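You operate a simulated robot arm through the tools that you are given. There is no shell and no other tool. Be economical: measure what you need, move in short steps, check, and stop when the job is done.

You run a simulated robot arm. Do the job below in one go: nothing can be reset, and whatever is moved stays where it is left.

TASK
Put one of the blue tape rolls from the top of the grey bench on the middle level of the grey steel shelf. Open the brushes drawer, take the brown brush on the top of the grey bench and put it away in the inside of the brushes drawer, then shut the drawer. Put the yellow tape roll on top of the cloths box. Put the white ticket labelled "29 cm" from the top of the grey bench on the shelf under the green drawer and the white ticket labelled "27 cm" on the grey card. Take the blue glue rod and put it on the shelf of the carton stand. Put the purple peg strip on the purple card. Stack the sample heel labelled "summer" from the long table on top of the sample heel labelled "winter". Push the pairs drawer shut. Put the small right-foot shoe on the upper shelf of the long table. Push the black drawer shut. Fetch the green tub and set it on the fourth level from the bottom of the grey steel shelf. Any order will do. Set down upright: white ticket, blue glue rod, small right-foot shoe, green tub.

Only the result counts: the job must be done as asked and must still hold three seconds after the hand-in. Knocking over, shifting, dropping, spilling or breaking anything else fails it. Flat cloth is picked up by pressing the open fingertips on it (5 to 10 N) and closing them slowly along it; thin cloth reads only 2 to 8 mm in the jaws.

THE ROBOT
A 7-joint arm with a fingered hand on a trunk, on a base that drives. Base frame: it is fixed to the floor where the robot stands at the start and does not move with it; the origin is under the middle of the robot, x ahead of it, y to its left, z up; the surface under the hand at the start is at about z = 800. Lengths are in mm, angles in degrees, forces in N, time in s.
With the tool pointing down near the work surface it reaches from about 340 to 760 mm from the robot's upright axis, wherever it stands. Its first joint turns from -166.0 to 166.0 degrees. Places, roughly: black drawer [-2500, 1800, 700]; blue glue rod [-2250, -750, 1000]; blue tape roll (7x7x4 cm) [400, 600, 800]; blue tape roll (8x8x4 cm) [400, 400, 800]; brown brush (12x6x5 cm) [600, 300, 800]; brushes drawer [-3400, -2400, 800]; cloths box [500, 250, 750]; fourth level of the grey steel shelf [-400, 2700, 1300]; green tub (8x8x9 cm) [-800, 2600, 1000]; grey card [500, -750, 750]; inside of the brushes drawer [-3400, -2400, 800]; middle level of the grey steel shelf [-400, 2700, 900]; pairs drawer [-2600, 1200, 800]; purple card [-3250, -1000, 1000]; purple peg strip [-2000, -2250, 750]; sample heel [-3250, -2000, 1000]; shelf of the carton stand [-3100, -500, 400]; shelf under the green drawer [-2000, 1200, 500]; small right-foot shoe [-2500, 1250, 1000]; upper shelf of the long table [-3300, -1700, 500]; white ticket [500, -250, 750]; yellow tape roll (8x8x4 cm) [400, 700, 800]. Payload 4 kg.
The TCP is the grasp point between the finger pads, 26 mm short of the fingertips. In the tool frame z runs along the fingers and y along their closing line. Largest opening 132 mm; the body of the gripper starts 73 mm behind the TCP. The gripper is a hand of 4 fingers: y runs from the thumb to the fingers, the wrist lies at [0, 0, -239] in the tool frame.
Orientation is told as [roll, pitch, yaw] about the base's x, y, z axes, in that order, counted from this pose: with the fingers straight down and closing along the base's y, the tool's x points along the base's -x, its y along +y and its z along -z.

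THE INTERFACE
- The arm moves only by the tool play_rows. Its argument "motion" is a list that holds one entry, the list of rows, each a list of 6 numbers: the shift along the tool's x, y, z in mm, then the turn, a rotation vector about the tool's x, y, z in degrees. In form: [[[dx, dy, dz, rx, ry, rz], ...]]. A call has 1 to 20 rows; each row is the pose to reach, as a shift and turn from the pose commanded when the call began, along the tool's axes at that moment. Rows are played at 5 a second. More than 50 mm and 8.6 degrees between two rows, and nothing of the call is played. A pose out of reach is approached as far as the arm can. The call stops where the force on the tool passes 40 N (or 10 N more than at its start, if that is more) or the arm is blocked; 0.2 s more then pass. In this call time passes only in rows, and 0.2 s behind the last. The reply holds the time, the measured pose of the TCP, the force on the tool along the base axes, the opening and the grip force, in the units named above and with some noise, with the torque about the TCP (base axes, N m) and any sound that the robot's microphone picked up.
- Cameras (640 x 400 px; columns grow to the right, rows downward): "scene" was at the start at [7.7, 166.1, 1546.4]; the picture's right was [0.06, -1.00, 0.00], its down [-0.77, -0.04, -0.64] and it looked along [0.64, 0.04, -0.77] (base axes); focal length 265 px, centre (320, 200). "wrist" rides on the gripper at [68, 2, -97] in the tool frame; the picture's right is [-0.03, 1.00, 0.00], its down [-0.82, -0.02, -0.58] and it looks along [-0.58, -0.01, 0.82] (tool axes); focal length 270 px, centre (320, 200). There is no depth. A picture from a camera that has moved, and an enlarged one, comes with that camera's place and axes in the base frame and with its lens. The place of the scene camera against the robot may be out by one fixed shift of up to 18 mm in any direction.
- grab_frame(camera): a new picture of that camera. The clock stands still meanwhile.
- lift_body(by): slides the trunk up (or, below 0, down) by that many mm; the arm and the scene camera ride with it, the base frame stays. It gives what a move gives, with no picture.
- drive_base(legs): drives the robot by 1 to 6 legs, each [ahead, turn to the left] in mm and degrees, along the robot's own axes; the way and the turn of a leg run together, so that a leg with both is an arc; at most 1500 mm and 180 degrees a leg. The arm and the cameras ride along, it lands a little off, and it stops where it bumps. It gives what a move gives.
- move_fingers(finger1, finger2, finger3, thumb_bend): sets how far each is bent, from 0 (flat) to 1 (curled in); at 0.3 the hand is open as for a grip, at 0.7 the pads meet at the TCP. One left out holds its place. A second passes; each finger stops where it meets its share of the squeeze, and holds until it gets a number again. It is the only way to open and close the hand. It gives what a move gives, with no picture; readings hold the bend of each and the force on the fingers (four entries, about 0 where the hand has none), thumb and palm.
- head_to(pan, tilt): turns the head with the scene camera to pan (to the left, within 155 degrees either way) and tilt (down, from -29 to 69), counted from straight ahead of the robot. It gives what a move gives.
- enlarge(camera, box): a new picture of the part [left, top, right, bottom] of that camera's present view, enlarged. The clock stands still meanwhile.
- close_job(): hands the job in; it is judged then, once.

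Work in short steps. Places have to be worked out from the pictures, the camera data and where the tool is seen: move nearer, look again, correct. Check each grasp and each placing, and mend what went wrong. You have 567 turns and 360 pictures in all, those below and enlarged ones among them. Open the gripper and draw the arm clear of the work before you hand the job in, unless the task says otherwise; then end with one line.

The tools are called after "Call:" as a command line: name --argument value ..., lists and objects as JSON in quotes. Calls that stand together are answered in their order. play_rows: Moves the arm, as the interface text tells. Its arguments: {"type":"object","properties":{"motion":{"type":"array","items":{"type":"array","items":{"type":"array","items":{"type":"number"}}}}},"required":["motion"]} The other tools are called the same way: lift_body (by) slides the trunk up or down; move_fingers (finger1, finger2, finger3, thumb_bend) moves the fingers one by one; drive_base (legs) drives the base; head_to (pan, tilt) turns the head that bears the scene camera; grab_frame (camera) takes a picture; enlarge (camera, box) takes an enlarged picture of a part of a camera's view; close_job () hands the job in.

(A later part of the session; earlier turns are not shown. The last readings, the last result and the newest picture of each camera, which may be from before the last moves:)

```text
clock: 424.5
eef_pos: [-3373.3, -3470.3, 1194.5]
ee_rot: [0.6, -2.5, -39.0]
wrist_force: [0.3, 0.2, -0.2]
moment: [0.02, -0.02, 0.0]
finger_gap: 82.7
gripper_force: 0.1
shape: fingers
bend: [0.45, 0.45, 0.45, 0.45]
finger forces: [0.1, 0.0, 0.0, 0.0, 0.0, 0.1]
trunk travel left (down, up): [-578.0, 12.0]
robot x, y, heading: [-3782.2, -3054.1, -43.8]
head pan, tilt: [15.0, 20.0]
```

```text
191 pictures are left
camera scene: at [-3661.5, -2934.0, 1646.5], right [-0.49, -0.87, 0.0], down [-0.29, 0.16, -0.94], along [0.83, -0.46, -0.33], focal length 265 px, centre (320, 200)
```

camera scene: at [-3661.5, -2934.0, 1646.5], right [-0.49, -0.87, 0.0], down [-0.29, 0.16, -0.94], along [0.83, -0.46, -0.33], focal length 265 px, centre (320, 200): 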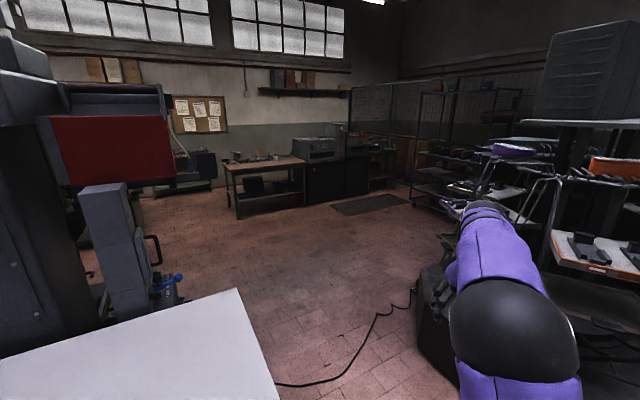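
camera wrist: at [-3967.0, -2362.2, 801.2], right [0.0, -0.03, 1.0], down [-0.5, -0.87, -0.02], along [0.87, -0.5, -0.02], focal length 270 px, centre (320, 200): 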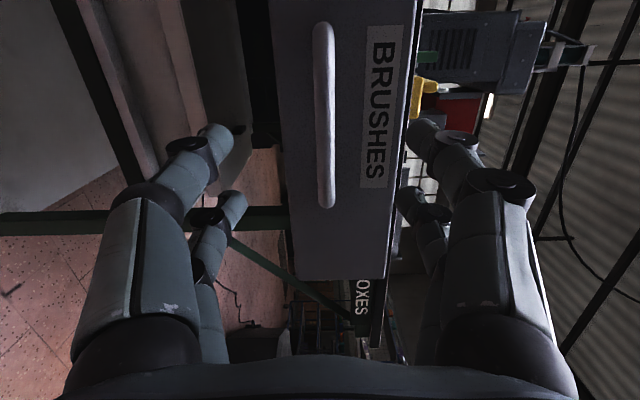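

The front corner bumped the table's south-west corner (table ends at y≈-3075). Back off and take a wider path around.

Call:
drive_base --legs '[[-280, 0], [0, -38], [720, 0], [0, 82]]'

Call:
head_to --pan 45 --tilt 30

Call:
grab_frame --camera "scene"

Call:
head_to --pan 0 --tilt 30

Call:
grab_frame --camera "scene"

```text
clock: 435.8
eef_pos: [-3278.4, -3539.3, 1188.4]
ee_rot: [0.3, -1.8, 7.6]
wrist_force: [-0.3, 0.3, 0.4]
moment: [0.02, 0.01, -0.02]
finger_gap: 82.8
gripper_force: 0.0
shape: fingers
bend: [0.45, 0.45, 0.45, 0.45]
finger forces: [0.0, 0.1, 0.1, 0.0, 0.0, 0.0]
trunk travel left (down, up): [-578.0, 12.0]
robot x, y, heading: [-3869.7, -3557.3, 2.7]
head pan, tilt: [15.0, 20.0]
```

```text
clock: 436.8
eef_pos: [-3278.1, -3539.8, 1189.0]
ee_rot: [0.4, -1.9, 7.5]
wrist_force: [1.0, 0.2, -0.5]
moment: [-0.04, 0.01, 0.0]
finger_gap: 82.6
gripper_force: 0.2
shape: fingers
bend: [0.45, 0.45, 0.45, 0.45]
finger forces: [0.0, 0.1, 0.0, 0.1, 0.0, 0.0]
trunk travel left (down, up): [-578.0, 12.0]
robot x, y, heading: [-3872.2, -3555.5, 2.6]
head pan, tilt: [45.0, 30.0]
```

```text
190 pictures are left
camera scene: at [-3886.4, -3329.7, 1629.3], right [0.74, -0.67, 0.0], down [-0.34, -0.37, -0.87], along [0.58, 0.64, -0.5], focal length 265 px, centre (320, 200)
```

scene: 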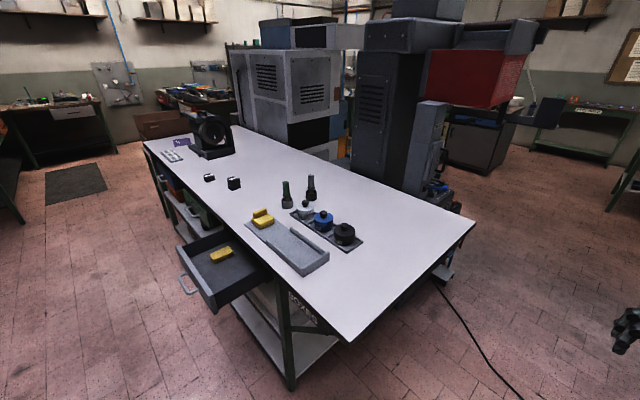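

```text
clock: 437.9
eef_pos: [-3277.9, -3539.2, 1188.8]
ee_rot: [0.3, -1.9, 7.6]
wrist_force: [-0.5, 1.0, 0.7]
moment: [0.01, 0.0, -0.04]
finger_gap: 82.8
gripper_force: 0.1
shape: fingers
bend: [0.45, 0.45, 0.45, 0.45]
finger forces: [0.1, 0.0, 0.1, 0.0, 0.0, 0.0]
trunk travel left (down, up): [-578.0, 12.0]
robot x, y, heading: [-3871.1, -3555.7, 2.8]
head pan, tilt: [0.0, 30.0]
```

```text
189 pictures are left
camera scene: at [-3857.0, -3392.2, 1629.3], right [0.05, -1.0, 0.0], down [-0.5, -0.02, -0.87], along [0.86, 0.04, -0.5], focal length 265 px, centre (320, 200)
```

scene: 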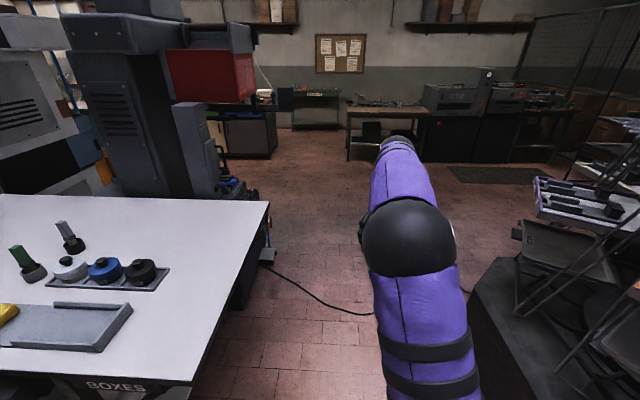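

The heels stack and open drawer look fine. The peg strip should be at the machine with the red box; drive east along y≈-3500.

Call:
drive_base --legs '[[1400, 3], [500, 0]]'

Call:
head_to --pan 80 --tilt 25

Call:
grab_frame --camera "scene"

```text
clock: 447.4
eef_pos: [-1373.5, -3407.7, 1189.4]
ee_rot: [0.3, -1.9, 9.2]
wrist_force: [1.0, -0.4, 0.6]
moment: [-0.04, 0.02, -0.05]
finger_gap: 82.5
gripper_force: 0.1
shape: fingers
bend: [0.45, 0.45, 0.45, 0.45]
finger forces: [0.1, 0.0, 0.0, 0.1, 0.0, 0.1]
trunk travel left (down, up): [-578.0, 12.0]
robot x, y, heading: [-1967.0, -3439.9, 4.4]
head pan, tilt: [0.0, 30.0]
```

```text
clock: 449.0
eef_pos: [-1374.8, -3407.9, 1189.0]
ee_rot: [0.3, -1.8, 9.2]
wrist_force: [0.4, -0.4, 0.1]
moment: [0.0, -0.01, 0.0]
finger_gap: 82.7
gripper_force: 0.0
shape: fingers
bend: [0.45, 0.45, 0.45, 0.45]
finger forces: [0.0, 0.1, 0.0, 0.1, 0.1, 0.0]
trunk travel left (down, up): [-578.0, 12.0]
robot x, y, heading: [-1963.2, -3437.9, 4.1]
head pan, tilt: [80.0, 25.0]
```

```text
188 pictures are left
camera scene: at [-2037.5, -3190.1, 1637.3], right [0.99, -0.1, 0.0], down [-0.04, -0.42, -0.91], along [0.09, 0.9, -0.42], focal length 265 px, centre (320, 200)
```

scene: 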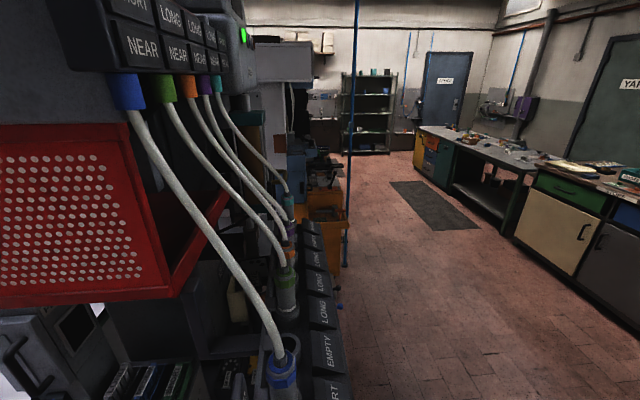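

It's an extruder with trays on its east side. Drive to that side and face it.

Call:
drive_base --legs '[[650, 0], [0, 86], [1080, 0], [0, 90]]'

Call:
head_to --pan 0 --tilt 35

Call:
grab_frame --camera "scene"

```text
clock: 466.0
eef_pos: [-1921.6, -2316.2, 1189.7]
ee_rot: [0.4, -1.9, -174.6]
wrist_force: [0.7, -0.1, -0.5]
moment: [-0.01, -0.02, 0.01]
finger_gap: 82.8
gripper_force: 0.1
shape: fingers
bend: [0.45, 0.45, 0.45, 0.45]
finger forces: [0.0, 0.0, 0.1, 0.0, 0.0, 0.0]
trunk travel left (down, up): [-578.0, 12.0]
robot x, y, heading: [-1330.3, -2325.8, -179.8]
head pan, tilt: [80.0, 25.0]
```

```text
clock: 467.5
eef_pos: [-1920.7, -2316.9, 1189.1]
ee_rot: [0.3, -1.9, -174.6]
wrist_force: [0.1, 0.1, 0.2]
moment: [0.04, -0.02, 0.0]
finger_gap: 82.8
gripper_force: 0.0
shape: fingers
bend: [0.45, 0.45, 0.45, 0.45]
finger forces: [0.1, 0.0, 0.0, 0.0, 0.1, 0.1]
trunk travel left (down, up): [-578.0, 12.0]
robot x, y, heading: [-1324.0, -2323.8, -179.9]
head pan, tilt: [0.0, 35.0]
```

```text
187 pictures are left
camera scene: at [-1363.6, -2469.3, 1621.5], right [-0.01, 1.0, 0.0], down [0.57, 0.0, -0.82], along [-0.82, -0.01, -0.57], focal length 265 px, centre (320, 200)
```

scene: 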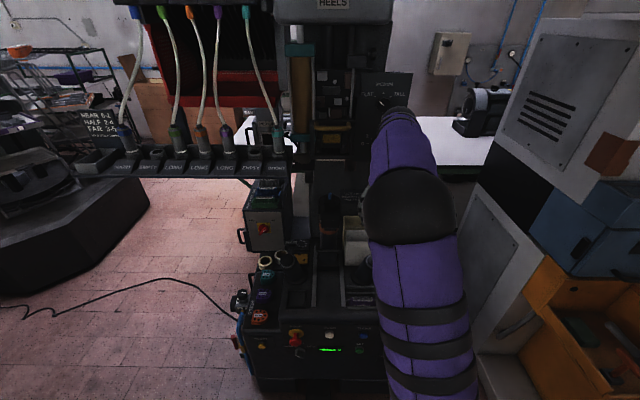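

Zoom on the console area.

Call:
enlarge --camera "scene" --box '[220, 180, 400, 380]'

Call:
grab_frame --camera "wrist"

```text
2.00 times, centred on (310, 280) of scene
camera zoom: at [-1363.6, -2469.3, 1621.5], right [-0.01, 1.0, 0.0], down [0.57, 0.0, -0.82], along [-0.82, -0.01, -0.57], focal length 529 px, centre (340, 40)
```

zoom: 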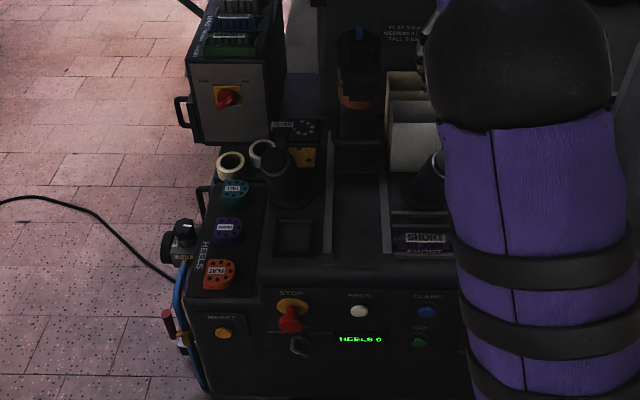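

```text
185 pictures are left
camera wrist: at [-1848.6, -2311.4, 1283.1], right [0.07, -1.0, 0.01], down [-0.8, -0.05, 0.6], along [-0.6, -0.05, -0.8], focal length 270 px, centre (320, 200)
```

wrist: 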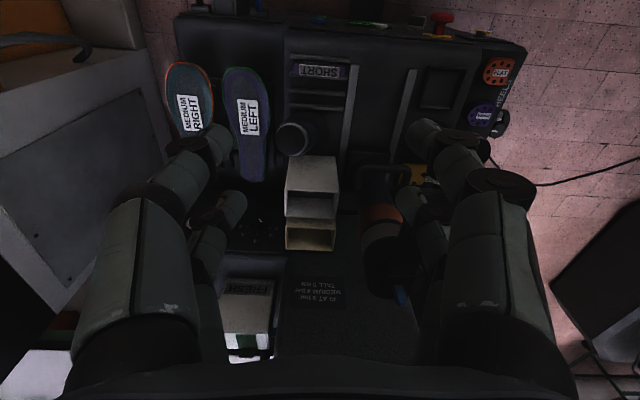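

Enlarge the SHORT strip in the wrist view.

Call:
enlarge --camera "wrist" --box '[270, 30, 390, 130]'

Call:
enlarge --camera "scene" --box '[340, 210, 420, 330]'

```text
4.00 times, centred on (330, 80) of wrist
camera zoom: at [-1848.6, -2311.4, 1283.1], right [0.07, -1.0, 0.01], down [-0.8, -0.05, 0.6], along [-0.6, -0.05, -0.8], focal length 1081 px, centre (280, 680)
```

zoom: 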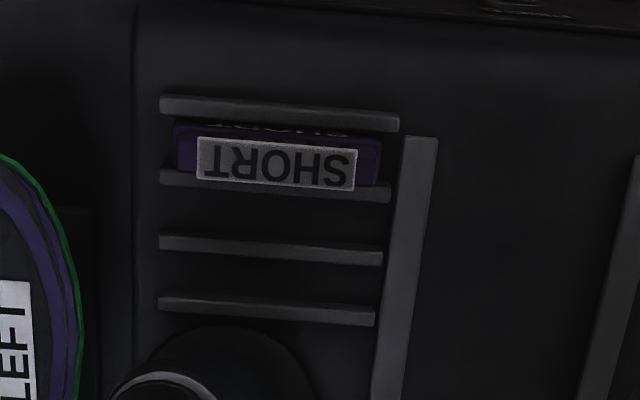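

```text
3.33 times, centred on (380, 270) of scene
camera zoom: at [-1363.6, -2469.3, 1621.5], right [-0.01, 1.0, 0.0], down [0.57, 0.0, -0.82], along [-0.82, -0.01, -0.57], focal length 882 px, centre (120, -33)
```

zoom: 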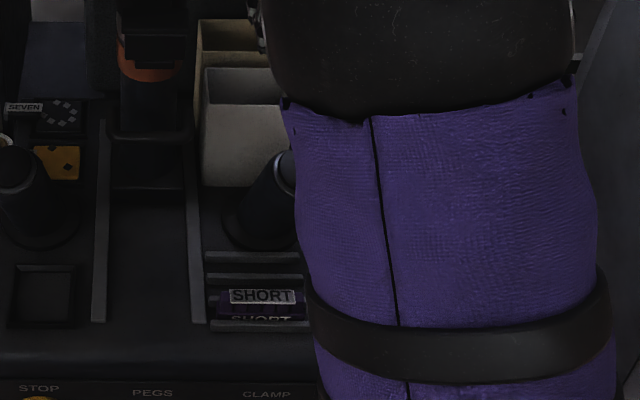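

The purple peg strip (≈90×24 mm) lies along y between rails at ≈(-1950,-2319). I'll rotate the hand to close along x (camera on the -y side) while moving above it.

Call:
play_rows --motion '[[[2, 0, 0, 0, 0, 8], [4, 0, 0, 0, 0, 16], [6, 0, 0, 0, 0, 24], [8, 0, 0, 0, 0, 32], [10, 0, 0, 0, 0, 40], [10, 0, 0, 0, 0, 48], [10, 0, 0, 0, 0, 56], [10, 0, 0, 0, 0, 64], [10, 0, 0, 0, 0, 72], [10, 0, 0, 0, 0, 80], [10, 0, 0, 0, 0, 88], [10, 0, 0, 0, 0, 95.4]]]'

Call:
grab_frame --camera "wrist"

```text
clock: 470.1
eef_pos: [-1910.7, -2317.8, 1186.5]
ee_rot: [1.9, 0.5, 89.9]
wrist_force: [0.7, 0.4, -0.5]
moment: [-0.01, 0.06, 0.01]
finger_gap: 82.7
gripper_force: 0.0
shape: fingers
bend: [0.45, 0.45, 0.45, 0.45]
finger forces: [0.1, 0.0, 0.0, 0.0, 0.0, 0.0]
trunk travel left (down, up): [-578.0, 12.0]
robot x, y, heading: [-1326.0, -2324.3, -179.4]
head pan, tilt: [0.0, 35.0]
```

```text
182 pictures are left
camera wrist: at [-1908.4, -2384.1, 1285.4], right [-1.0, 0.03, 0.03], down [0.04, 0.82, 0.57], along [-0.01, 0.57, -0.82], focal length 270 px, centre (320, 200)
```

wrist: 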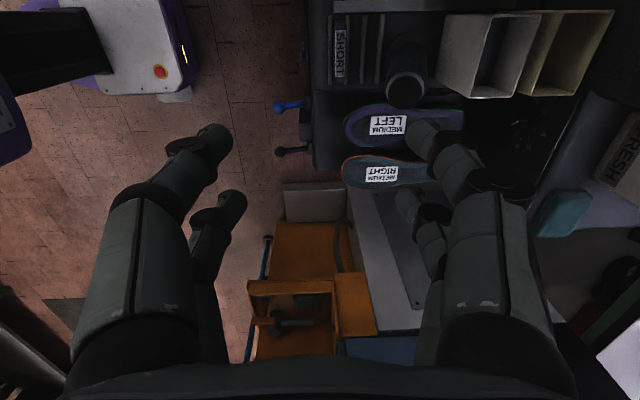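

Strip is lower than thought (z≈690). Move above and nearer for a better measurement.

Call:
play_rows --motion '[[[15, 14, 40, 0, 0, 0], [30, 28, 80, 0, 0, 0], [40, 42, 120, 0, 0, 0], [48, 50, 160, 0, 0, 0], [56, 55, 200, 0, 0, 0], [60, 56, 245, 0, 0, 0], [60, 56, 286, 1.9, 0.5, 0]]]'

Call:
grab_frame --camera "wrist"

```text
clock: 471.7
eef_pos: [-1974.1, -2379.2, 905.6]
ee_rot: [-0.1, 1.0, 90.0]
wrist_force: [-1.0, 0.4, 0.0]
moment: [0.0, 0.0, 0.0]
finger_gap: 82.8
gripper_force: 0.0
shape: fingers
bend: [0.45, 0.45, 0.45, 0.45]
finger forces: [0.1, 0.0, 0.1, 0.0, 0.0, 0.0]
trunk travel left (down, up): [-578.0, 12.0]
robot x, y, heading: [-1326.4, -2326.2, -179.6]
head pan, tilt: [0.0, 35.0]
```

```text
181 pictures are left
camera wrist: at [-1976.0, -2445.4, 1002.5], right [-1.0, 0.03, 0.0], down [0.02, 0.83, 0.56], along [0.02, 0.56, -0.83], focal length 270 px, centre (320, 200)
```

wrist: 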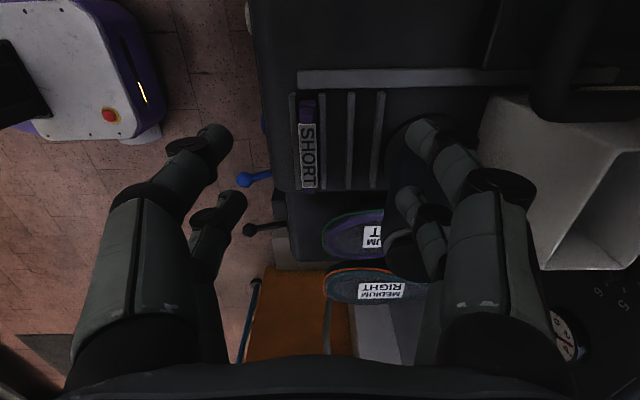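

Call:
enlarge --camera "wrist" --box '[250, 60, 500, 290]'

```text
1.74 times, centred on (375, 175) of wrist
camera zoom: at [-1976.0, -2445.4, 1002.5], right [-1.0, 0.03, 0.0], down [0.02, 0.83, 0.56], along [0.02, 0.56, -0.83], focal length 470 px, centre (224, 244)
```

zoom: 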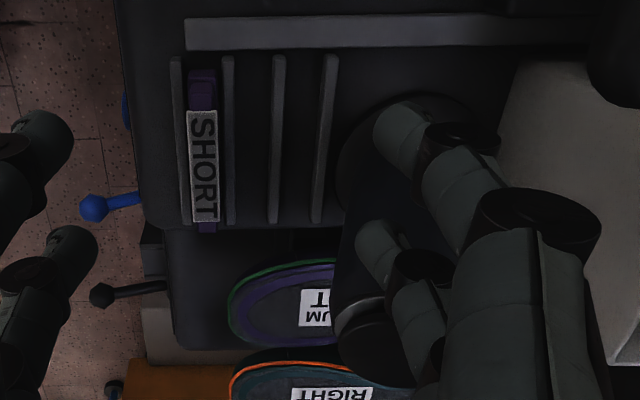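

Strip ≈(-1959,-2330), top z≈730, standing slightly proud of its rails. Narrow the hand and go above it at z≈800 to check the alignment.

Call:
move_fingers --finger1 0.53 --finger2 0.53 --finger3 0.53 --thumb_bend 0.53

Call:
play_rows --motion '[[[-20, -6, 0, 0, 0, 0], [-40, -12, 10, 0, 0, 0], [-47, -15, 50, 0, 0, 0], [-47, -15, 85, 0, 0, 0], [-47, -15, 105, 0, 0, 0]]]'

Call:
grab_frame --camera "wrist"

Call:
enlarge --camera "scene" --box '[300, 160, 440, 300]'

```text
clock: 472.7
eef_pos: [-1974.8, -2379.0, 905.1]
ee_rot: [-0.2, 1.0, 89.9]
wrist_force: [-0.2, -0.8, 0.6]
moment: [0.01, -0.01, 0.01]
finger_gap: 56.3
gripper_force: 0.1
shape: fingers
bend: [0.53, 0.53, 0.53, 0.53]
finger forces: [0.0, 0.1, 0.0, 0.0, 0.0, 0.0]
trunk travel left (down, up): [-578.0, 12.0]
robot x, y, heading: [-1327.3, -2324.2, -179.9]
head pan, tilt: [0.0, 35.0]
```

```text
clock: 473.9
eef_pos: [-1959.8, -2332.2, 799.1]
ee_rot: [-0.1, 1.0, 89.9]
wrist_force: [0.9, 0.1, 0.2]
moment: [0.01, 0.02, 0.02]
finger_gap: 56.5
gripper_force: 0.1
shape: fingers
bend: [0.53, 0.53, 0.53, 0.53]
finger forces: [0.0, 0.1, 0.1, 0.0, 0.1, 0.0]
trunk travel left (down, up): [-578.0, 12.0]
robot x, y, heading: [-1333.1, -2325.8, -179.4]
head pan, tilt: [0.0, 35.0]
```

```text
179 pictures are left
camera wrist: at [-1961.4, -2399.4, 896.5], right [-1.0, 0.03, 0.0], down [0.02, 0.83, 0.56], along [0.02, 0.56, -0.83], focal length 270 px, centre (320, 200)
```

wrist: 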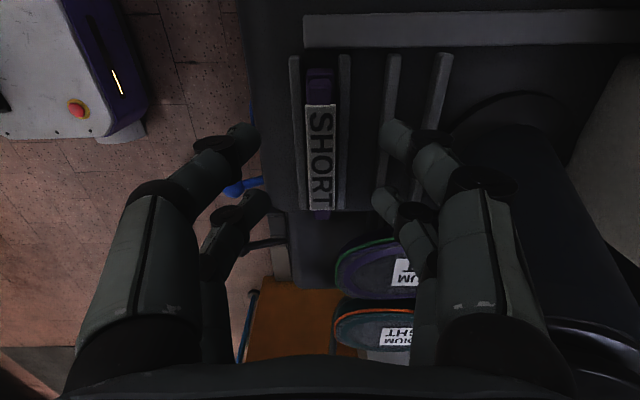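

```text
2.86 times, centred on (370, 230) of scene
camera zoom: at [-1363.8, -2469.2, 1621.5], right [-0.01, 1.0, 0.0], down [0.57, 0.0, -0.82], along [-0.82, -0.01, -0.57], focal length 756 px, centre (177, 114)
```

zoom: 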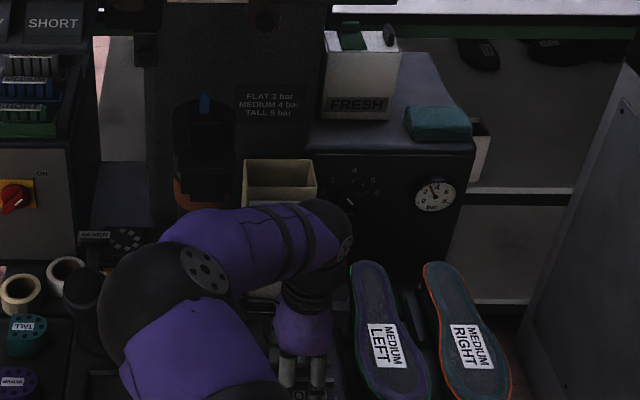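

Aligned over the strip. Narrow to ~33 mm so the fingertips come down on the rails' tops, then descend feeling for them.

Call:
move_fingers --finger1 0.6 --finger2 0.6 --finger3 0.6 --thumb_bend 0.6

Call:
play_rows --motion '[[[0, 0, 20, 0, 0, 0], [0, 0, 40, 0, 0, 0]]]'

Call:
grab_frame --camera "wrist"

```text
clock: 474.9
eef_pos: [-1959.4, -2332.9, 799.6]
ee_rot: [0.0, 1.0, 90.1]
wrist_force: [-0.2, -0.8, -0.3]
moment: [0.0, -0.01, -0.02]
finger_gap: 33.0
gripper_force: 0.0
shape: fingers
bend: [0.6, 0.6, 0.6, 0.6]
finger forces: [0.0, 0.1, 0.1, 0.1, 0.0, 0.0]
trunk travel left (down, up): [-578.0, 12.0]
robot x, y, heading: [-1327.9, -2327.8, -179.2]
head pan, tilt: [0.0, 35.0]
```

```text
clock: 475.5
eef_pos: [-1959.7, -2334.2, 757.6]
ee_rot: [-0.1, 1.0, 90.0]
wrist_force: [0.8, 0.9, 0.2]
moment: [0.01, 0.03, -0.02]
finger_gap: 33.1
gripper_force: 0.1
shape: fingers
bend: [0.6, 0.6, 0.6, 0.6]
finger forces: [0.1, 0.1, 0.0, 0.1, 0.0, 0.0]
trunk travel left (down, up): [-578.0, 12.0]
robot x, y, heading: [-1325.9, -2323.4, -179.6]
head pan, tilt: [0.0, 35.0]
```

```text
177 pictures are left
camera wrist: at [-1960.8, -2400.1, 855.2], right [-1.0, 0.03, 0.0], down [0.02, 0.83, 0.56], along [0.02, 0.56, -0.83], focal length 270 px, centre (320, 200)
```

wrist: 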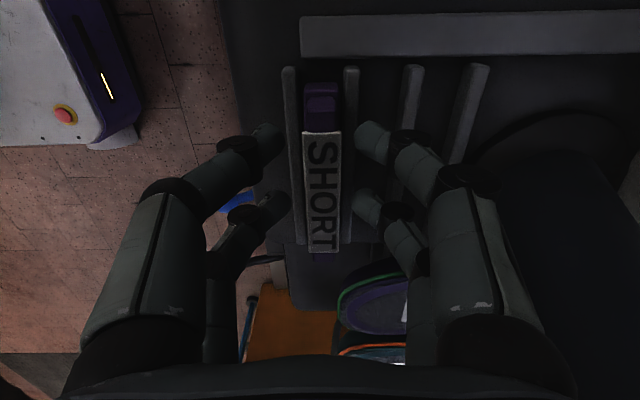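

Well aligned. Descend in small steps.

Call:
play_rows --motion '[[[0, 0, 4, 0, 0, 0], [0, 0, 8, 0, 0, 0], [0, 0, 11, 0, 0, 0]]]'

Call:
play_rows --motion '[[[0, 0, 2, 0, 0, 0], [0, 0, 4, 0, 0, 0]]]'

Call:
play_rows --motion '[[[0, 0, 2, 0, 0, 0], [0, 0, 4, 0, 0, 0]]]'

Call:
grab_frame --camera "wrist"

```text
clock: 476.3
eef_pos: [-1959.7, -2335.7, 748.1]
ee_rot: [-0.1, 0.9, 90.0]
wrist_force: [-0.2, -0.6, 0.9]
moment: [0.03, 0.02, 0.01]
finger_gap: 33.0
gripper_force: 0.1
shape: fingers
bend: [0.6, 0.6, 0.6, 0.6]
finger forces: [0.0, 0.0, 0.0, 0.0, 0.1, 0.1]
trunk travel left (down, up): [-578.0, 12.0]
robot x, y, heading: [-1325.4, -2324.1, -179.3]
head pan, tilt: [0.0, 35.0]
```

```text
clock: 476.9
eef_pos: [-1960.2, -2335.5, 743.3]
ee_rot: [-0.1, 1.0, 90.1]
wrist_force: [-0.1, 0.0, 0.1]
moment: [-0.03, -0.02, 0.0]
finger_gap: 33.0
gripper_force: 0.1
shape: fingers
bend: [0.6, 0.6, 0.6, 0.6]
finger forces: [0.0, 0.1, 0.1, 0.1, 0.0, 0.1]
trunk travel left (down, up): [-578.0, 12.0]
robot x, y, heading: [-1329.5, -2322.5, -179.6]
head pan, tilt: [0.0, 35.0]
```

```text
clock: 477.5
eef_pos: [-1961.6, -2333.8, 741.6]
ee_rot: [0.0, 1.0, 90.0]
wrist_force: [1.4, -1.2, 9.7]
moment: [0.0, -0.08, 0.01]
finger_gap: 33.0
gripper_force: 4.2
shape: fingers
bend: [0.6, 0.6, 0.6, 0.6]
finger forces: [1.7, 2.6, 2.6, 0.1, 2.2, 0.0]
trunk travel left (down, up): [-578.0, 12.0]
robot x, y, heading: [-1325.3, -2324.5, -179.5]
head pan, tilt: [0.0, 35.0]
```

```text
176 pictures are left
camera wrist: at [-1962.0, -2401.0, 838.7], right [-1.0, 0.03, 0.0], down [0.02, 0.83, 0.56], along [0.01, 0.56, -0.83], focal length 270 px, centre (320, 200)
```

wrist: 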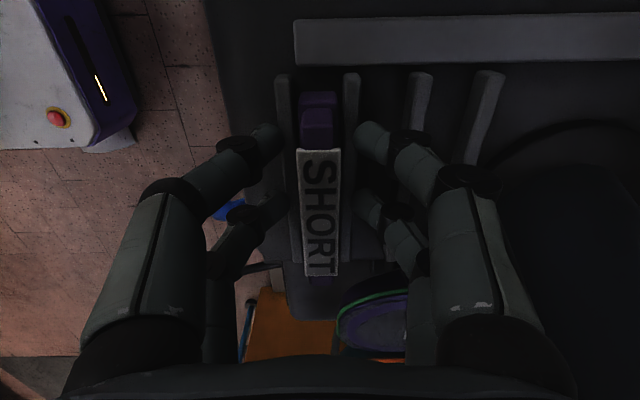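

All four fingertips rest on the rails (z≈716). Raise 2.5 mm and close.

Call:
play_rows --motion '[[[0, 0, -3, 0, 0, 0], [0, 0, -4.5, 0, 0, 0]]]'

Call:
move_fingers --finger1 0.75 --finger2 0.75 --finger3 0.75 --thumb_bend 0.75

Call:
grab_frame --camera "wrist"

```text
clock: 478.1
eef_pos: [-1960.9, -2334.3, 742.8]
ee_rot: [0.0, 0.9, 90.1]
wrist_force: [-0.7, 0.1, -0.5]
moment: [-0.01, 0.02, 0.02]
finger_gap: 32.9
gripper_force: 0.0
shape: fingers
bend: [0.6, 0.6, 0.6, 0.6]
finger forces: [0.0, 0.0, 0.0, 0.0, 0.0, 0.1]
trunk travel left (down, up): [-578.0, 12.0]
robot x, y, heading: [-1331.3, -2324.9, -179.7]
head pan, tilt: [0.0, 35.0]
```

```text
clock: 479.1
eef_pos: [-1959.9, -2334.6, 744.0]
ee_rot: [-0.2, 1.0, 90.1]
wrist_force: [0.1, 0.0, 0.0]
moment: [-0.07, -0.01, 0.03]
finger_gap: 14.3
gripper_force: 15.9
shape: fingers
bend: [0.63, 0.63, 0.63, 0.68]
finger forces: [7.7, 7.5, 6.3, 0.1, 9.8, 0.0]
trunk travel left (down, up): [-578.0, 12.0]
robot x, y, heading: [-1327.2, -2324.4, -179.6]
head pan, tilt: [0.0, 35.0]
```

```text
175 pictures are left
camera wrist: at [-1961.9, -2400.7, 841.5], right [-1.0, 0.03, 0.0], down [0.02, 0.83, 0.56], along [0.02, 0.56, -0.83], focal length 270 px, centre (320, 200)
```

wrist: 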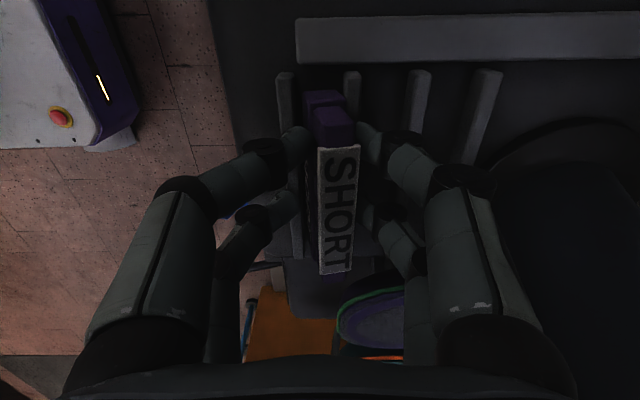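

Gripped (strip leaned a little). Lift and look.

Call:
play_rows --motion '[[[0, 0, -10, 0, 0, 0], [0, 0, -30, 0, 0, 0], [0, 0, -70, 0, 0, 0], [0, 0, -110, 0, 0, 0]]]'

Call:
grab_frame --camera "wrist"

```text
clock: 480.1
eef_pos: [-1961.9, -2332.1, 855.1]
ee_rot: [-0.1, 1.0, 89.9]
wrist_force: [0.2, -0.4, -1.1]
moment: [-0.06, -0.01, 0.03]
finger_gap: 13.8
gripper_force: 14.2
shape: fingers
bend: [0.63, 0.64, 0.68, 0.68]
finger forces: [7.6, 6.0, 4.9, 0.0, 8.7, 0.0]
trunk travel left (down, up): [-578.0, 12.0]
robot x, y, heading: [-1322.8, -2325.1, -179.4]
head pan, tilt: [0.0, 35.0]
```

```text
174 pictures are left
camera wrist: at [-1962.4, -2398.6, 952.9], right [-1.0, 0.03, 0.0], down [0.02, 0.83, 0.56], along [0.02, 0.56, -0.83], focal length 270 px, centre (320, 200)
```

wrist: 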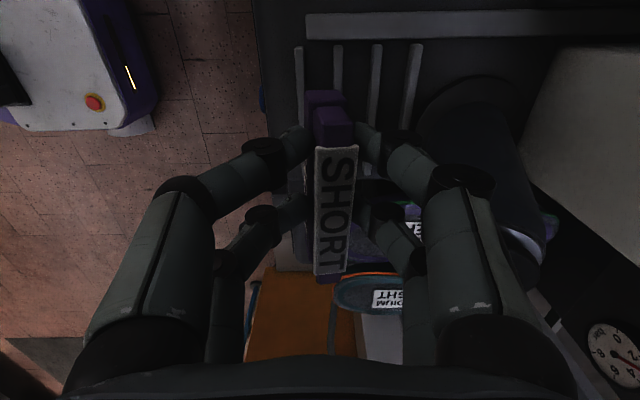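

Lifted out of the rack. Raise it and carry it by the north route to the purple card.

Call:
play_rows --motion '[[[0, 0, -48, 0, 0, 0], [0, 0, -96, 0, 0, 0], [0, 0, -144, 0, 0, 0], [0, 0, -192, 0, 0, 0], [0, 0, -240, 0, 0, 0], [0, 0, -288, 0, 0, 0], [0, 0, -330, 0, 0, 0]]]'

Call:
drive_base --legs '[[-200, 0], [0, -90], [1300, 0], [1290, 0]]'

Call:
head_to --pan 90 --tilt 25

Call:
grab_frame --camera "scene"

Call:
grab_frame --camera "wrist"

```text
clock: 481.7
eef_pos: [-1960.5, -2327.3, 1186.4]
ee_rot: [-0.1, 1.0, 89.9]
wrist_force: [0.9, 0.3, -0.6]
moment: [0.01, 0.03, 0.01]
finger_gap: 13.8
gripper_force: 12.8
shape: fingers
bend: [0.63, 0.64, 0.68, 0.68]
finger forces: [7.3, 6.1, 5.0, 0.0, 8.4, 0.0]
trunk travel left (down, up): [-578.0, 12.0]
robot x, y, heading: [-1327.3, -2323.7, -179.8]
head pan, tilt: [0.0, 35.0]
```

```text
clock: 499.7
eef_pos: [-1250.5, 883.6, 1184.8]
ee_rot: [-0.1, 1.0, 1.9]
wrist_force: [0.1, 0.2, -0.6]
moment: [0.03, 0.02, 0.0]
finger_gap: 13.4
gripper_force: 13.0
shape: fingers
bend: [0.63, 0.65, 0.68, 0.68]
finger forces: [7.0, 5.9, 4.6, 0.0, 8.1, 0.1]
trunk travel left (down, up): [-578.0, 12.0]
robot x, y, heading: [-1227.5, 249.9, 92.2]
head pan, tilt: [0.0, 35.0]
```

```text
clock: 501.3
eef_pos: [-1250.9, 885.0, 1185.4]
ee_rot: [-0.1, 1.1, 1.9]
wrist_force: [-0.4, 0.2, -1.3]
moment: [0.02, 0.04, 0.01]
finger_gap: 13.4
gripper_force: 12.9
shape: fingers
bend: [0.63, 0.65, 0.68, 0.68]
finger forces: [6.9, 6.0, 4.7, 0.1, 8.1, 0.0]
trunk travel left (down, up): [-578.0, 12.0]
robot x, y, heading: [-1225.5, 249.0, 92.2]
head pan, tilt: [90.0, 25.0]
```

```text
173 pictures are left
camera scene: at [-1479.3, 190.6, 1637.3], right [-0.04, 1.0, 0.0], down [0.42, 0.02, -0.91], along [-0.91, -0.04, -0.42], focal length 265 px, centre (320, 200)
```

scene: 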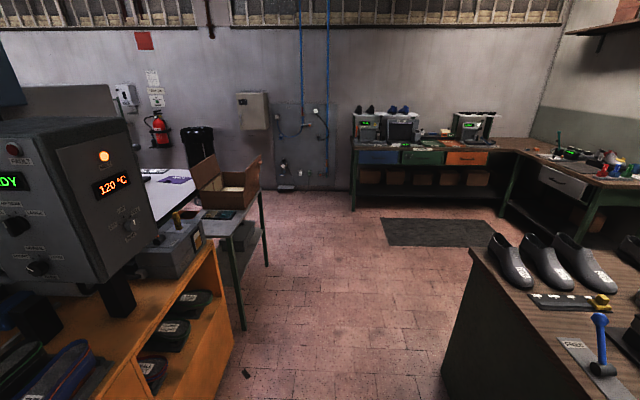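

```text
172 pictures are left
camera wrist: at [-1316.7, 884.2, 1282.5], right [-0.01, 1.0, 0.0], down [0.83, 0.01, 0.56], along [0.56, 0.0, -0.83], focal length 270 px, centre (320, 200)
```

wrist: 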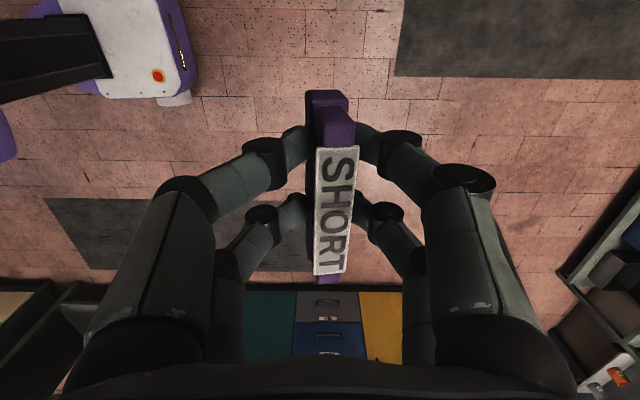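

Grip is stable. Continue west, then south to y≈-1000, facing the table.

Call:
drive_base --legs '[[0, 88], [1450, 0], [1420, 0], [0, 90], [1230, 0], [0, 90]]'

Call:
head_to --pan 0 --tilt 45

Call:
grab_frame --camera "scene"

```text
clock: 533.8
eef_pos: [-3367.3, -1019.3, 1185.4]
ee_rot: [-0.2, 1.0, -85.7]
wrist_force: [1.1, -0.1, -1.0]
moment: [0.03, 0.0, -0.01]
finger_gap: 12.3
gripper_force: 11.8
shape: fingers
bend: [0.64, 0.65, 0.68, 0.71]
finger forces: [6.6, 5.4, 4.3, 0.0, 7.6, 0.1]
trunk travel left (down, up): [-578.0, 12.0]
robot x, y, heading: [-3999.1, -1069.6, 4.7]
head pan, tilt: [90.0, 25.0]
```

```text
clock: 535.4
eef_pos: [-3367.6, -1019.5, 1184.0]
ee_rot: [-0.1, 1.0, -85.7]
wrist_force: [0.0, 0.6, -1.0]
moment: [0.03, 0.01, -0.01]
finger_gap: 12.3
gripper_force: 11.7
shape: fingers
bend: [0.64, 0.65, 0.68, 0.71]
finger forces: [6.5, 5.4, 4.2, 0.0, 7.6, 0.1]
trunk travel left (down, up): [-578.0, 12.0]
robot x, y, heading: [-3999.6, -1071.3, 4.9]
head pan, tilt: [0.0, 45.0]
```

```text
171 pictures are left
camera scene: at [-3999.2, -905.7, 1606.7], right [0.08, -1.0, 0.0], down [-0.7, -0.06, -0.71], along [0.7, 0.06, -0.71], focal length 265 px, centre (320, 200)
```

scene: 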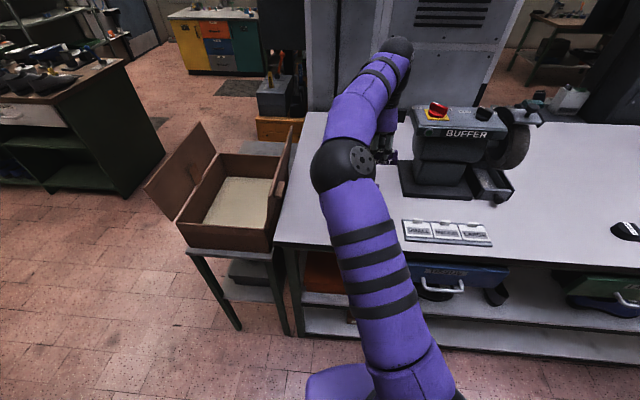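

Call:
grab_frame --camera "wrist"

```text
170 pictures are left
camera wrist: at [-3369.9, -952.2, 1282.5], right [1.0, 0.05, 0.0], down [0.04, -0.83, 0.56], along [0.03, -0.56, -0.83], focal length 270 px, centre (320, 200)
```

wrist: 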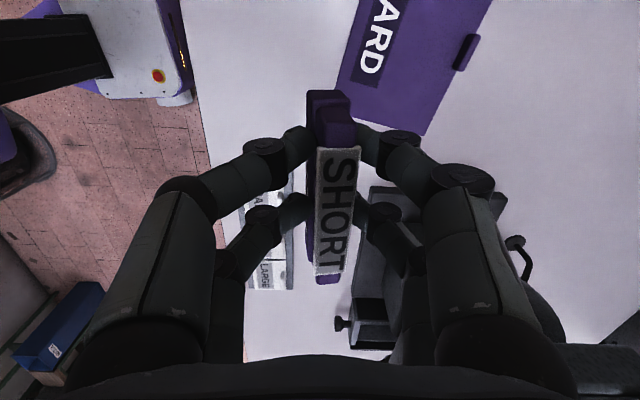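

The purple card's centre is ≈(-3262,-952). Move the hand +y first (away from the buffer), then drive 100 mm forward.

Call:
play_rows --motion '[[[33, 2, 0, 0, 0, 0], [66, 5, 0, 0, 0, 0]]]'

Call:
drive_base --legs '[[105, 0]]'

Call:
grab_frame --camera "wrist"

```text
clock: 536.0
eef_pos: [-3368.3, -951.6, 1186.2]
ee_rot: [-0.1, 1.1, -85.9]
wrist_force: [-1.0, 0.1, 0.2]
moment: [0.01, -0.02, -0.02]
finger_gap: 12.0
gripper_force: 12.1
shape: fingers
bend: [0.64, 0.65, 0.68, 0.71]
finger forces: [6.5, 5.4, 4.2, 0.0, 7.5, 0.0]
trunk travel left (down, up): [-578.0, 12.0]
robot x, y, heading: [-3997.3, -1069.7, 4.8]
head pan, tilt: [0.0, 45.0]
```

```text
clock: 537.2
eef_pos: [-3263.6, -943.5, 1185.6]
ee_rot: [-0.2, 1.0, -85.7]
wrist_force: [0.8, -0.4, -1.5]
moment: [0.03, 0.01, -0.01]
finger_gap: 12.0
gripper_force: 12.2
shape: fingers
bend: [0.64, 0.65, 0.68, 0.71]
finger forces: [6.5, 5.5, 4.2, 0.1, 7.8, 0.0]
trunk travel left (down, up): [-578.0, 12.0]
robot x, y, heading: [-3895.4, -1057.0, 4.6]
head pan, tilt: [0.0, 45.0]
```

```text
169 pictures are left
camera wrist: at [-3266.4, -876.3, 1282.7], right [1.0, 0.05, 0.0], down [0.04, -0.83, 0.56], along [0.03, -0.56, -0.83], focal length 270 px, centre (320, 200)
```

wrist: 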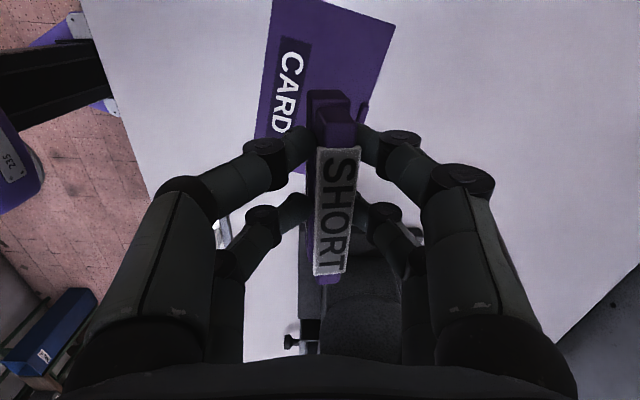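

Card centre ≈(-3266,-949), hand is over it and ≥100 mm from the buffer. Descend.

Call:
play_rows --motion '[[[-6, 0, 40, 0, 0, 0], [-6, 0, 80, 0, 0, 0], [-6, 0, 120, 0, 0, 0], [-6, 0, 155, 0, 0, 0]]]'

Call:
grab_frame --camera "wrist"

Call:
grab_frame --camera "scene"

```text
clock: 538.2
eef_pos: [-3266.6, -948.2, 1029.3]
ee_rot: [-0.1, 1.0, -85.7]
wrist_force: [0.7, -0.1, 0.2]
moment: [-0.01, 0.02, -0.02]
finger_gap: 12.2
gripper_force: 11.9
shape: fingers
bend: [0.64, 0.65, 0.68, 0.71]
finger forces: [6.5, 5.3, 4.2, 0.0, 7.6, 0.1]
trunk travel left (down, up): [-578.0, 12.0]
robot x, y, heading: [-3895.4, -1059.4, 4.7]
head pan, tilt: [0.0, 45.0]
```

```text
168 pictures are left
camera wrist: at [-3269.3, -880.5, 1126.9], right [1.0, 0.05, 0.0], down [0.04, -0.82, 0.56], along [0.03, -0.56, -0.83], focal length 270 px, centre (320, 200)
```

wrist: 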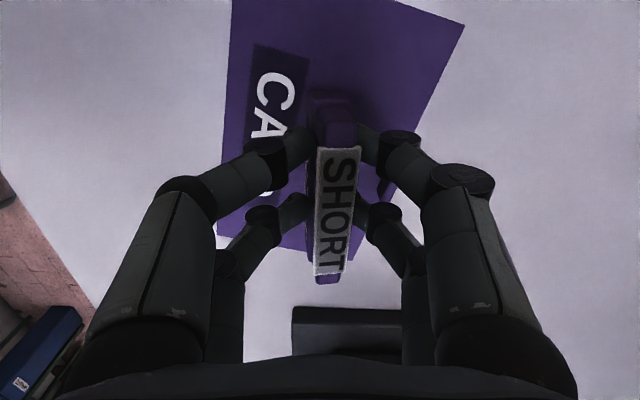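

```text
167 pictures are left
camera scene: at [-3895.4, -897.0, 1606.7], right [0.08, -1.0, 0.0], down [-0.71, -0.06, -0.71], along [0.7, 0.06, -0.71], focal length 265 px, centre (320, 200)
```

scene: 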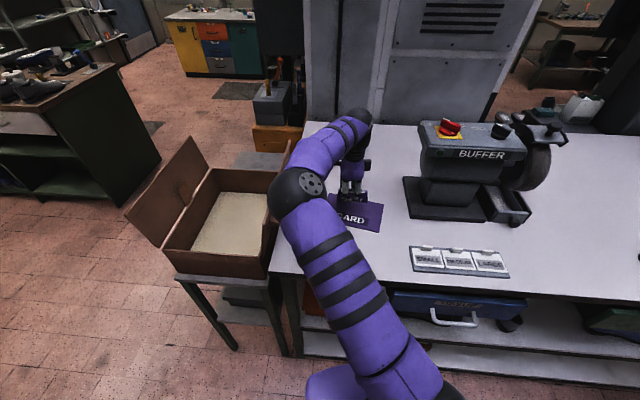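

Centred over the card. Lower until contact.

Call:
play_rows --motion '[[[0, 0, 8, 0, 0, 0], [0, 0, 16, 0, 0, 0], [0, 0, 23, 0, 0, 0]]]'

Call:
play_rows --motion '[[[0, 0, 3, 0, 0, 0], [0, 0, 6, 0, 0, 0]]]'

Call:
play_rows --motion '[[[0, 0, 3, 0, 0, 0], [0, 0, 5, 0, 0, 0]]]'

```text
clock: 539.0
eef_pos: [-3265.3, -945.2, 1005.9]
ee_rot: [-0.2, 0.9, -85.7]
wrist_force: [-0.1, 0.4, -0.8]
moment: [0.02, -0.01, -0.01]
finger_gap: 12.1
gripper_force: 11.8
shape: fingers
bend: [0.64, 0.65, 0.68, 0.71]
finger forces: [6.4, 5.5, 4.3, 0.0, 7.6, 0.1]
trunk travel left (down, up): [-578.0, 12.0]
robot x, y, heading: [-3895.6, -1058.0, 4.7]
head pan, tilt: [0.0, 45.0]
```

```text
clock: 539.6
eef_pos: [-3265.7, -945.8, 1000.3]
ee_rot: [-0.1, 1.0, -85.6]
wrist_force: [0.0, -0.5, -0.6]
moment: [-0.02, 0.01, 0.0]
finger_gap: 12.0
gripper_force: 11.5
shape: fingers
bend: [0.64, 0.65, 0.68, 0.71]
finger forces: [6.5, 5.4, 4.2, 0.1, 7.7, 0.0]
trunk travel left (down, up): [-578.0, 12.0]
robot x, y, heading: [-3901.2, -1060.5, 4.6]
head pan, tilt: [0.0, 45.0]
```

```text
clock: 540.2
eef_pos: [-3265.1, -947.3, 996.0]
ee_rot: [-0.1, 1.1, -85.8]
wrist_force: [-1.3, 0.0, -0.7]
moment: [0.03, -0.03, 0.01]
finger_gap: 12.2
gripper_force: 11.9
shape: fingers
bend: [0.64, 0.65, 0.68, 0.71]
finger forces: [6.5, 5.4, 4.2, 0.0, 7.6, 0.0]
trunk travel left (down, up): [-578.0, 12.0]
robot x, y, heading: [-3892.3, -1059.5, 4.8]
head pan, tilt: [0.0, 45.0]
```

Call:
play_rows --motion '[[[0, 0, 3, 0, 0, 0], [0, 0, 5, 0, 0, 0]]]'

Call:
play_rows --motion '[[[0, 0, 3, 0, 0, 0], [0, 0, 5, 0, 0, 0]]]'

Call:
play_rows --motion '[[[0, 0, 3, 0, 0, 0], [0, 0, 5, 0, 0, 0]]]'

```text
clock: 540.8
eef_pos: [-3263.8, -946.4, 991.5]
ee_rot: [-0.1, 1.0, -85.7]
wrist_force: [0.1, 0.0, -1.1]
moment: [-0.01, -0.04, -0.02]
finger_gap: 12.3
gripper_force: 11.9
shape: fingers
bend: [0.64, 0.65, 0.68, 0.71]
finger forces: [6.4, 5.4, 4.3, 0.0, 7.6, 0.0]
trunk travel left (down, up): [-578.0, 12.0]
robot x, y, heading: [-3897.1, -1061.8, 4.7]
head pan, tilt: [0.0, 45.0]
```

```text
clock: 541.4
eef_pos: [-3265.3, -945.3, 987.4]
ee_rot: [0.0, 1.0, -85.7]
wrist_force: [-0.8, 0.5, 2.3]
moment: [0.0, -0.05, -0.04]
finger_gap: 11.8
gripper_force: 13.0
shape: fingers
bend: [0.65, 0.66, 0.68, 0.71]
finger forces: [6.9, 5.8, 4.8, 0.1, 8.8, 0.1]
trunk travel left (down, up): [-578.0, 12.0]
robot x, y, heading: [-3895.3, -1059.3, 4.8]
head pan, tilt: [0.0, 45.0]
```

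```text
clock: 542.0
eef_pos: [-3265.8, -945.3, 983.1]
ee_rot: [0.1, 1.0, -85.6]
wrist_force: [-5.0, -1.2, 20.1]
moment: [0.06, 0.01, 0.0]
finger_gap: 11.9
gripper_force: 16.5
shape: fingers
bend: [0.67, 0.69, 0.68, 0.71]
finger forces: [8.1, 6.9, 6.7, 0.0, 12.4, 0.1]
trunk travel left (down, up): [-578.0, 12.0]
robot x, y, heading: [-3894.6, -1059.7, 4.7]
head pan, tilt: [0.0, 45.0]
```

Contact made; relax slightly and release.

Call:
play_rows --motion '[[[0, 0, -3, 0, 0, 0]]]'

Call:
move_fingers --finger1 0.52 --finger2 0.52 --finger3 0.52 --thumb_bend 0.52

Call:
play_rows --motion '[[[0, 0, -15, 0, 0, 0], [0, 0, -60, 0, 0, 0], [0, 0, -105, 0, 0, 0], [0, 0, -150, 0, 0, 0]]]'

Call:
grab_frame --camera "wrist"

```text
clock: 542.4
eef_pos: [-3265.4, -946.5, 985.0]
ee_rot: [-0.1, 1.0, -85.7]
wrist_force: [-2.2, 1.3, 9.3]
moment: [0.04, -0.05, 0.06]
finger_gap: 11.9
gripper_force: 15.7
shape: fingers
bend: [0.67, 0.68, 0.68, 0.71]
finger forces: [7.7, 6.4, 5.6, 0.0, 10.4, 0.1]
trunk travel left (down, up): [-578.0, 12.0]
robot x, y, heading: [-3894.0, -1059.0, 4.8]
head pan, tilt: [0.0, 45.0]
```

```text
clock: 543.4
eef_pos: [-3264.8, -945.1, 985.4]
ee_rot: [-0.1, 1.0, -85.7]
wrist_force: [0.6, 0.1, -0.4]
moment: [0.01, 0.01, -0.01]
finger_gap: 58.6
gripper_force: 0.0
shape: fingers
bend: [0.52, 0.52, 0.52, 0.52]
finger forces: [0.0, 0.0, 0.0, 0.0, 0.0, 0.0]
trunk travel left (down, up): [-578.0, 12.0]
robot x, y, heading: [-3898.7, -1057.4, 4.7]
head pan, tilt: [0.0, 45.0]
```

```text
clock: 544.4
eef_pos: [-3266.0, -947.3, 1134.0]
ee_rot: [0.0, 0.9, -85.8]
wrist_force: [0.0, 0.6, 0.3]
moment: [0.01, -0.01, -0.03]
finger_gap: 58.8
gripper_force: 0.1
shape: fingers
bend: [0.52, 0.52, 0.52, 0.52]
finger forces: [0.0, 0.0, 0.0, 0.1, 0.1, 0.1]
trunk travel left (down, up): [-578.0, 12.0]
robot x, y, heading: [-3898.0, -1062.1, 4.5]
head pan, tilt: [0.0, 45.0]
```

```text
166 pictures are left
camera wrist: at [-3268.0, -880.7, 1232.4], right [1.0, 0.05, 0.0], down [0.04, -0.83, 0.56], along [0.03, -0.56, -0.83], focal length 270 px, centre (320, 200)
```

wrist: 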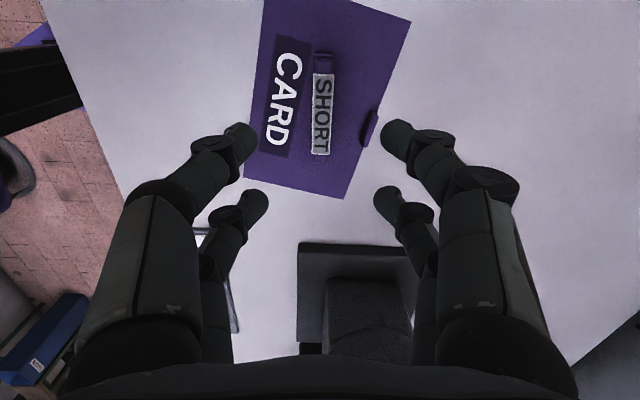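

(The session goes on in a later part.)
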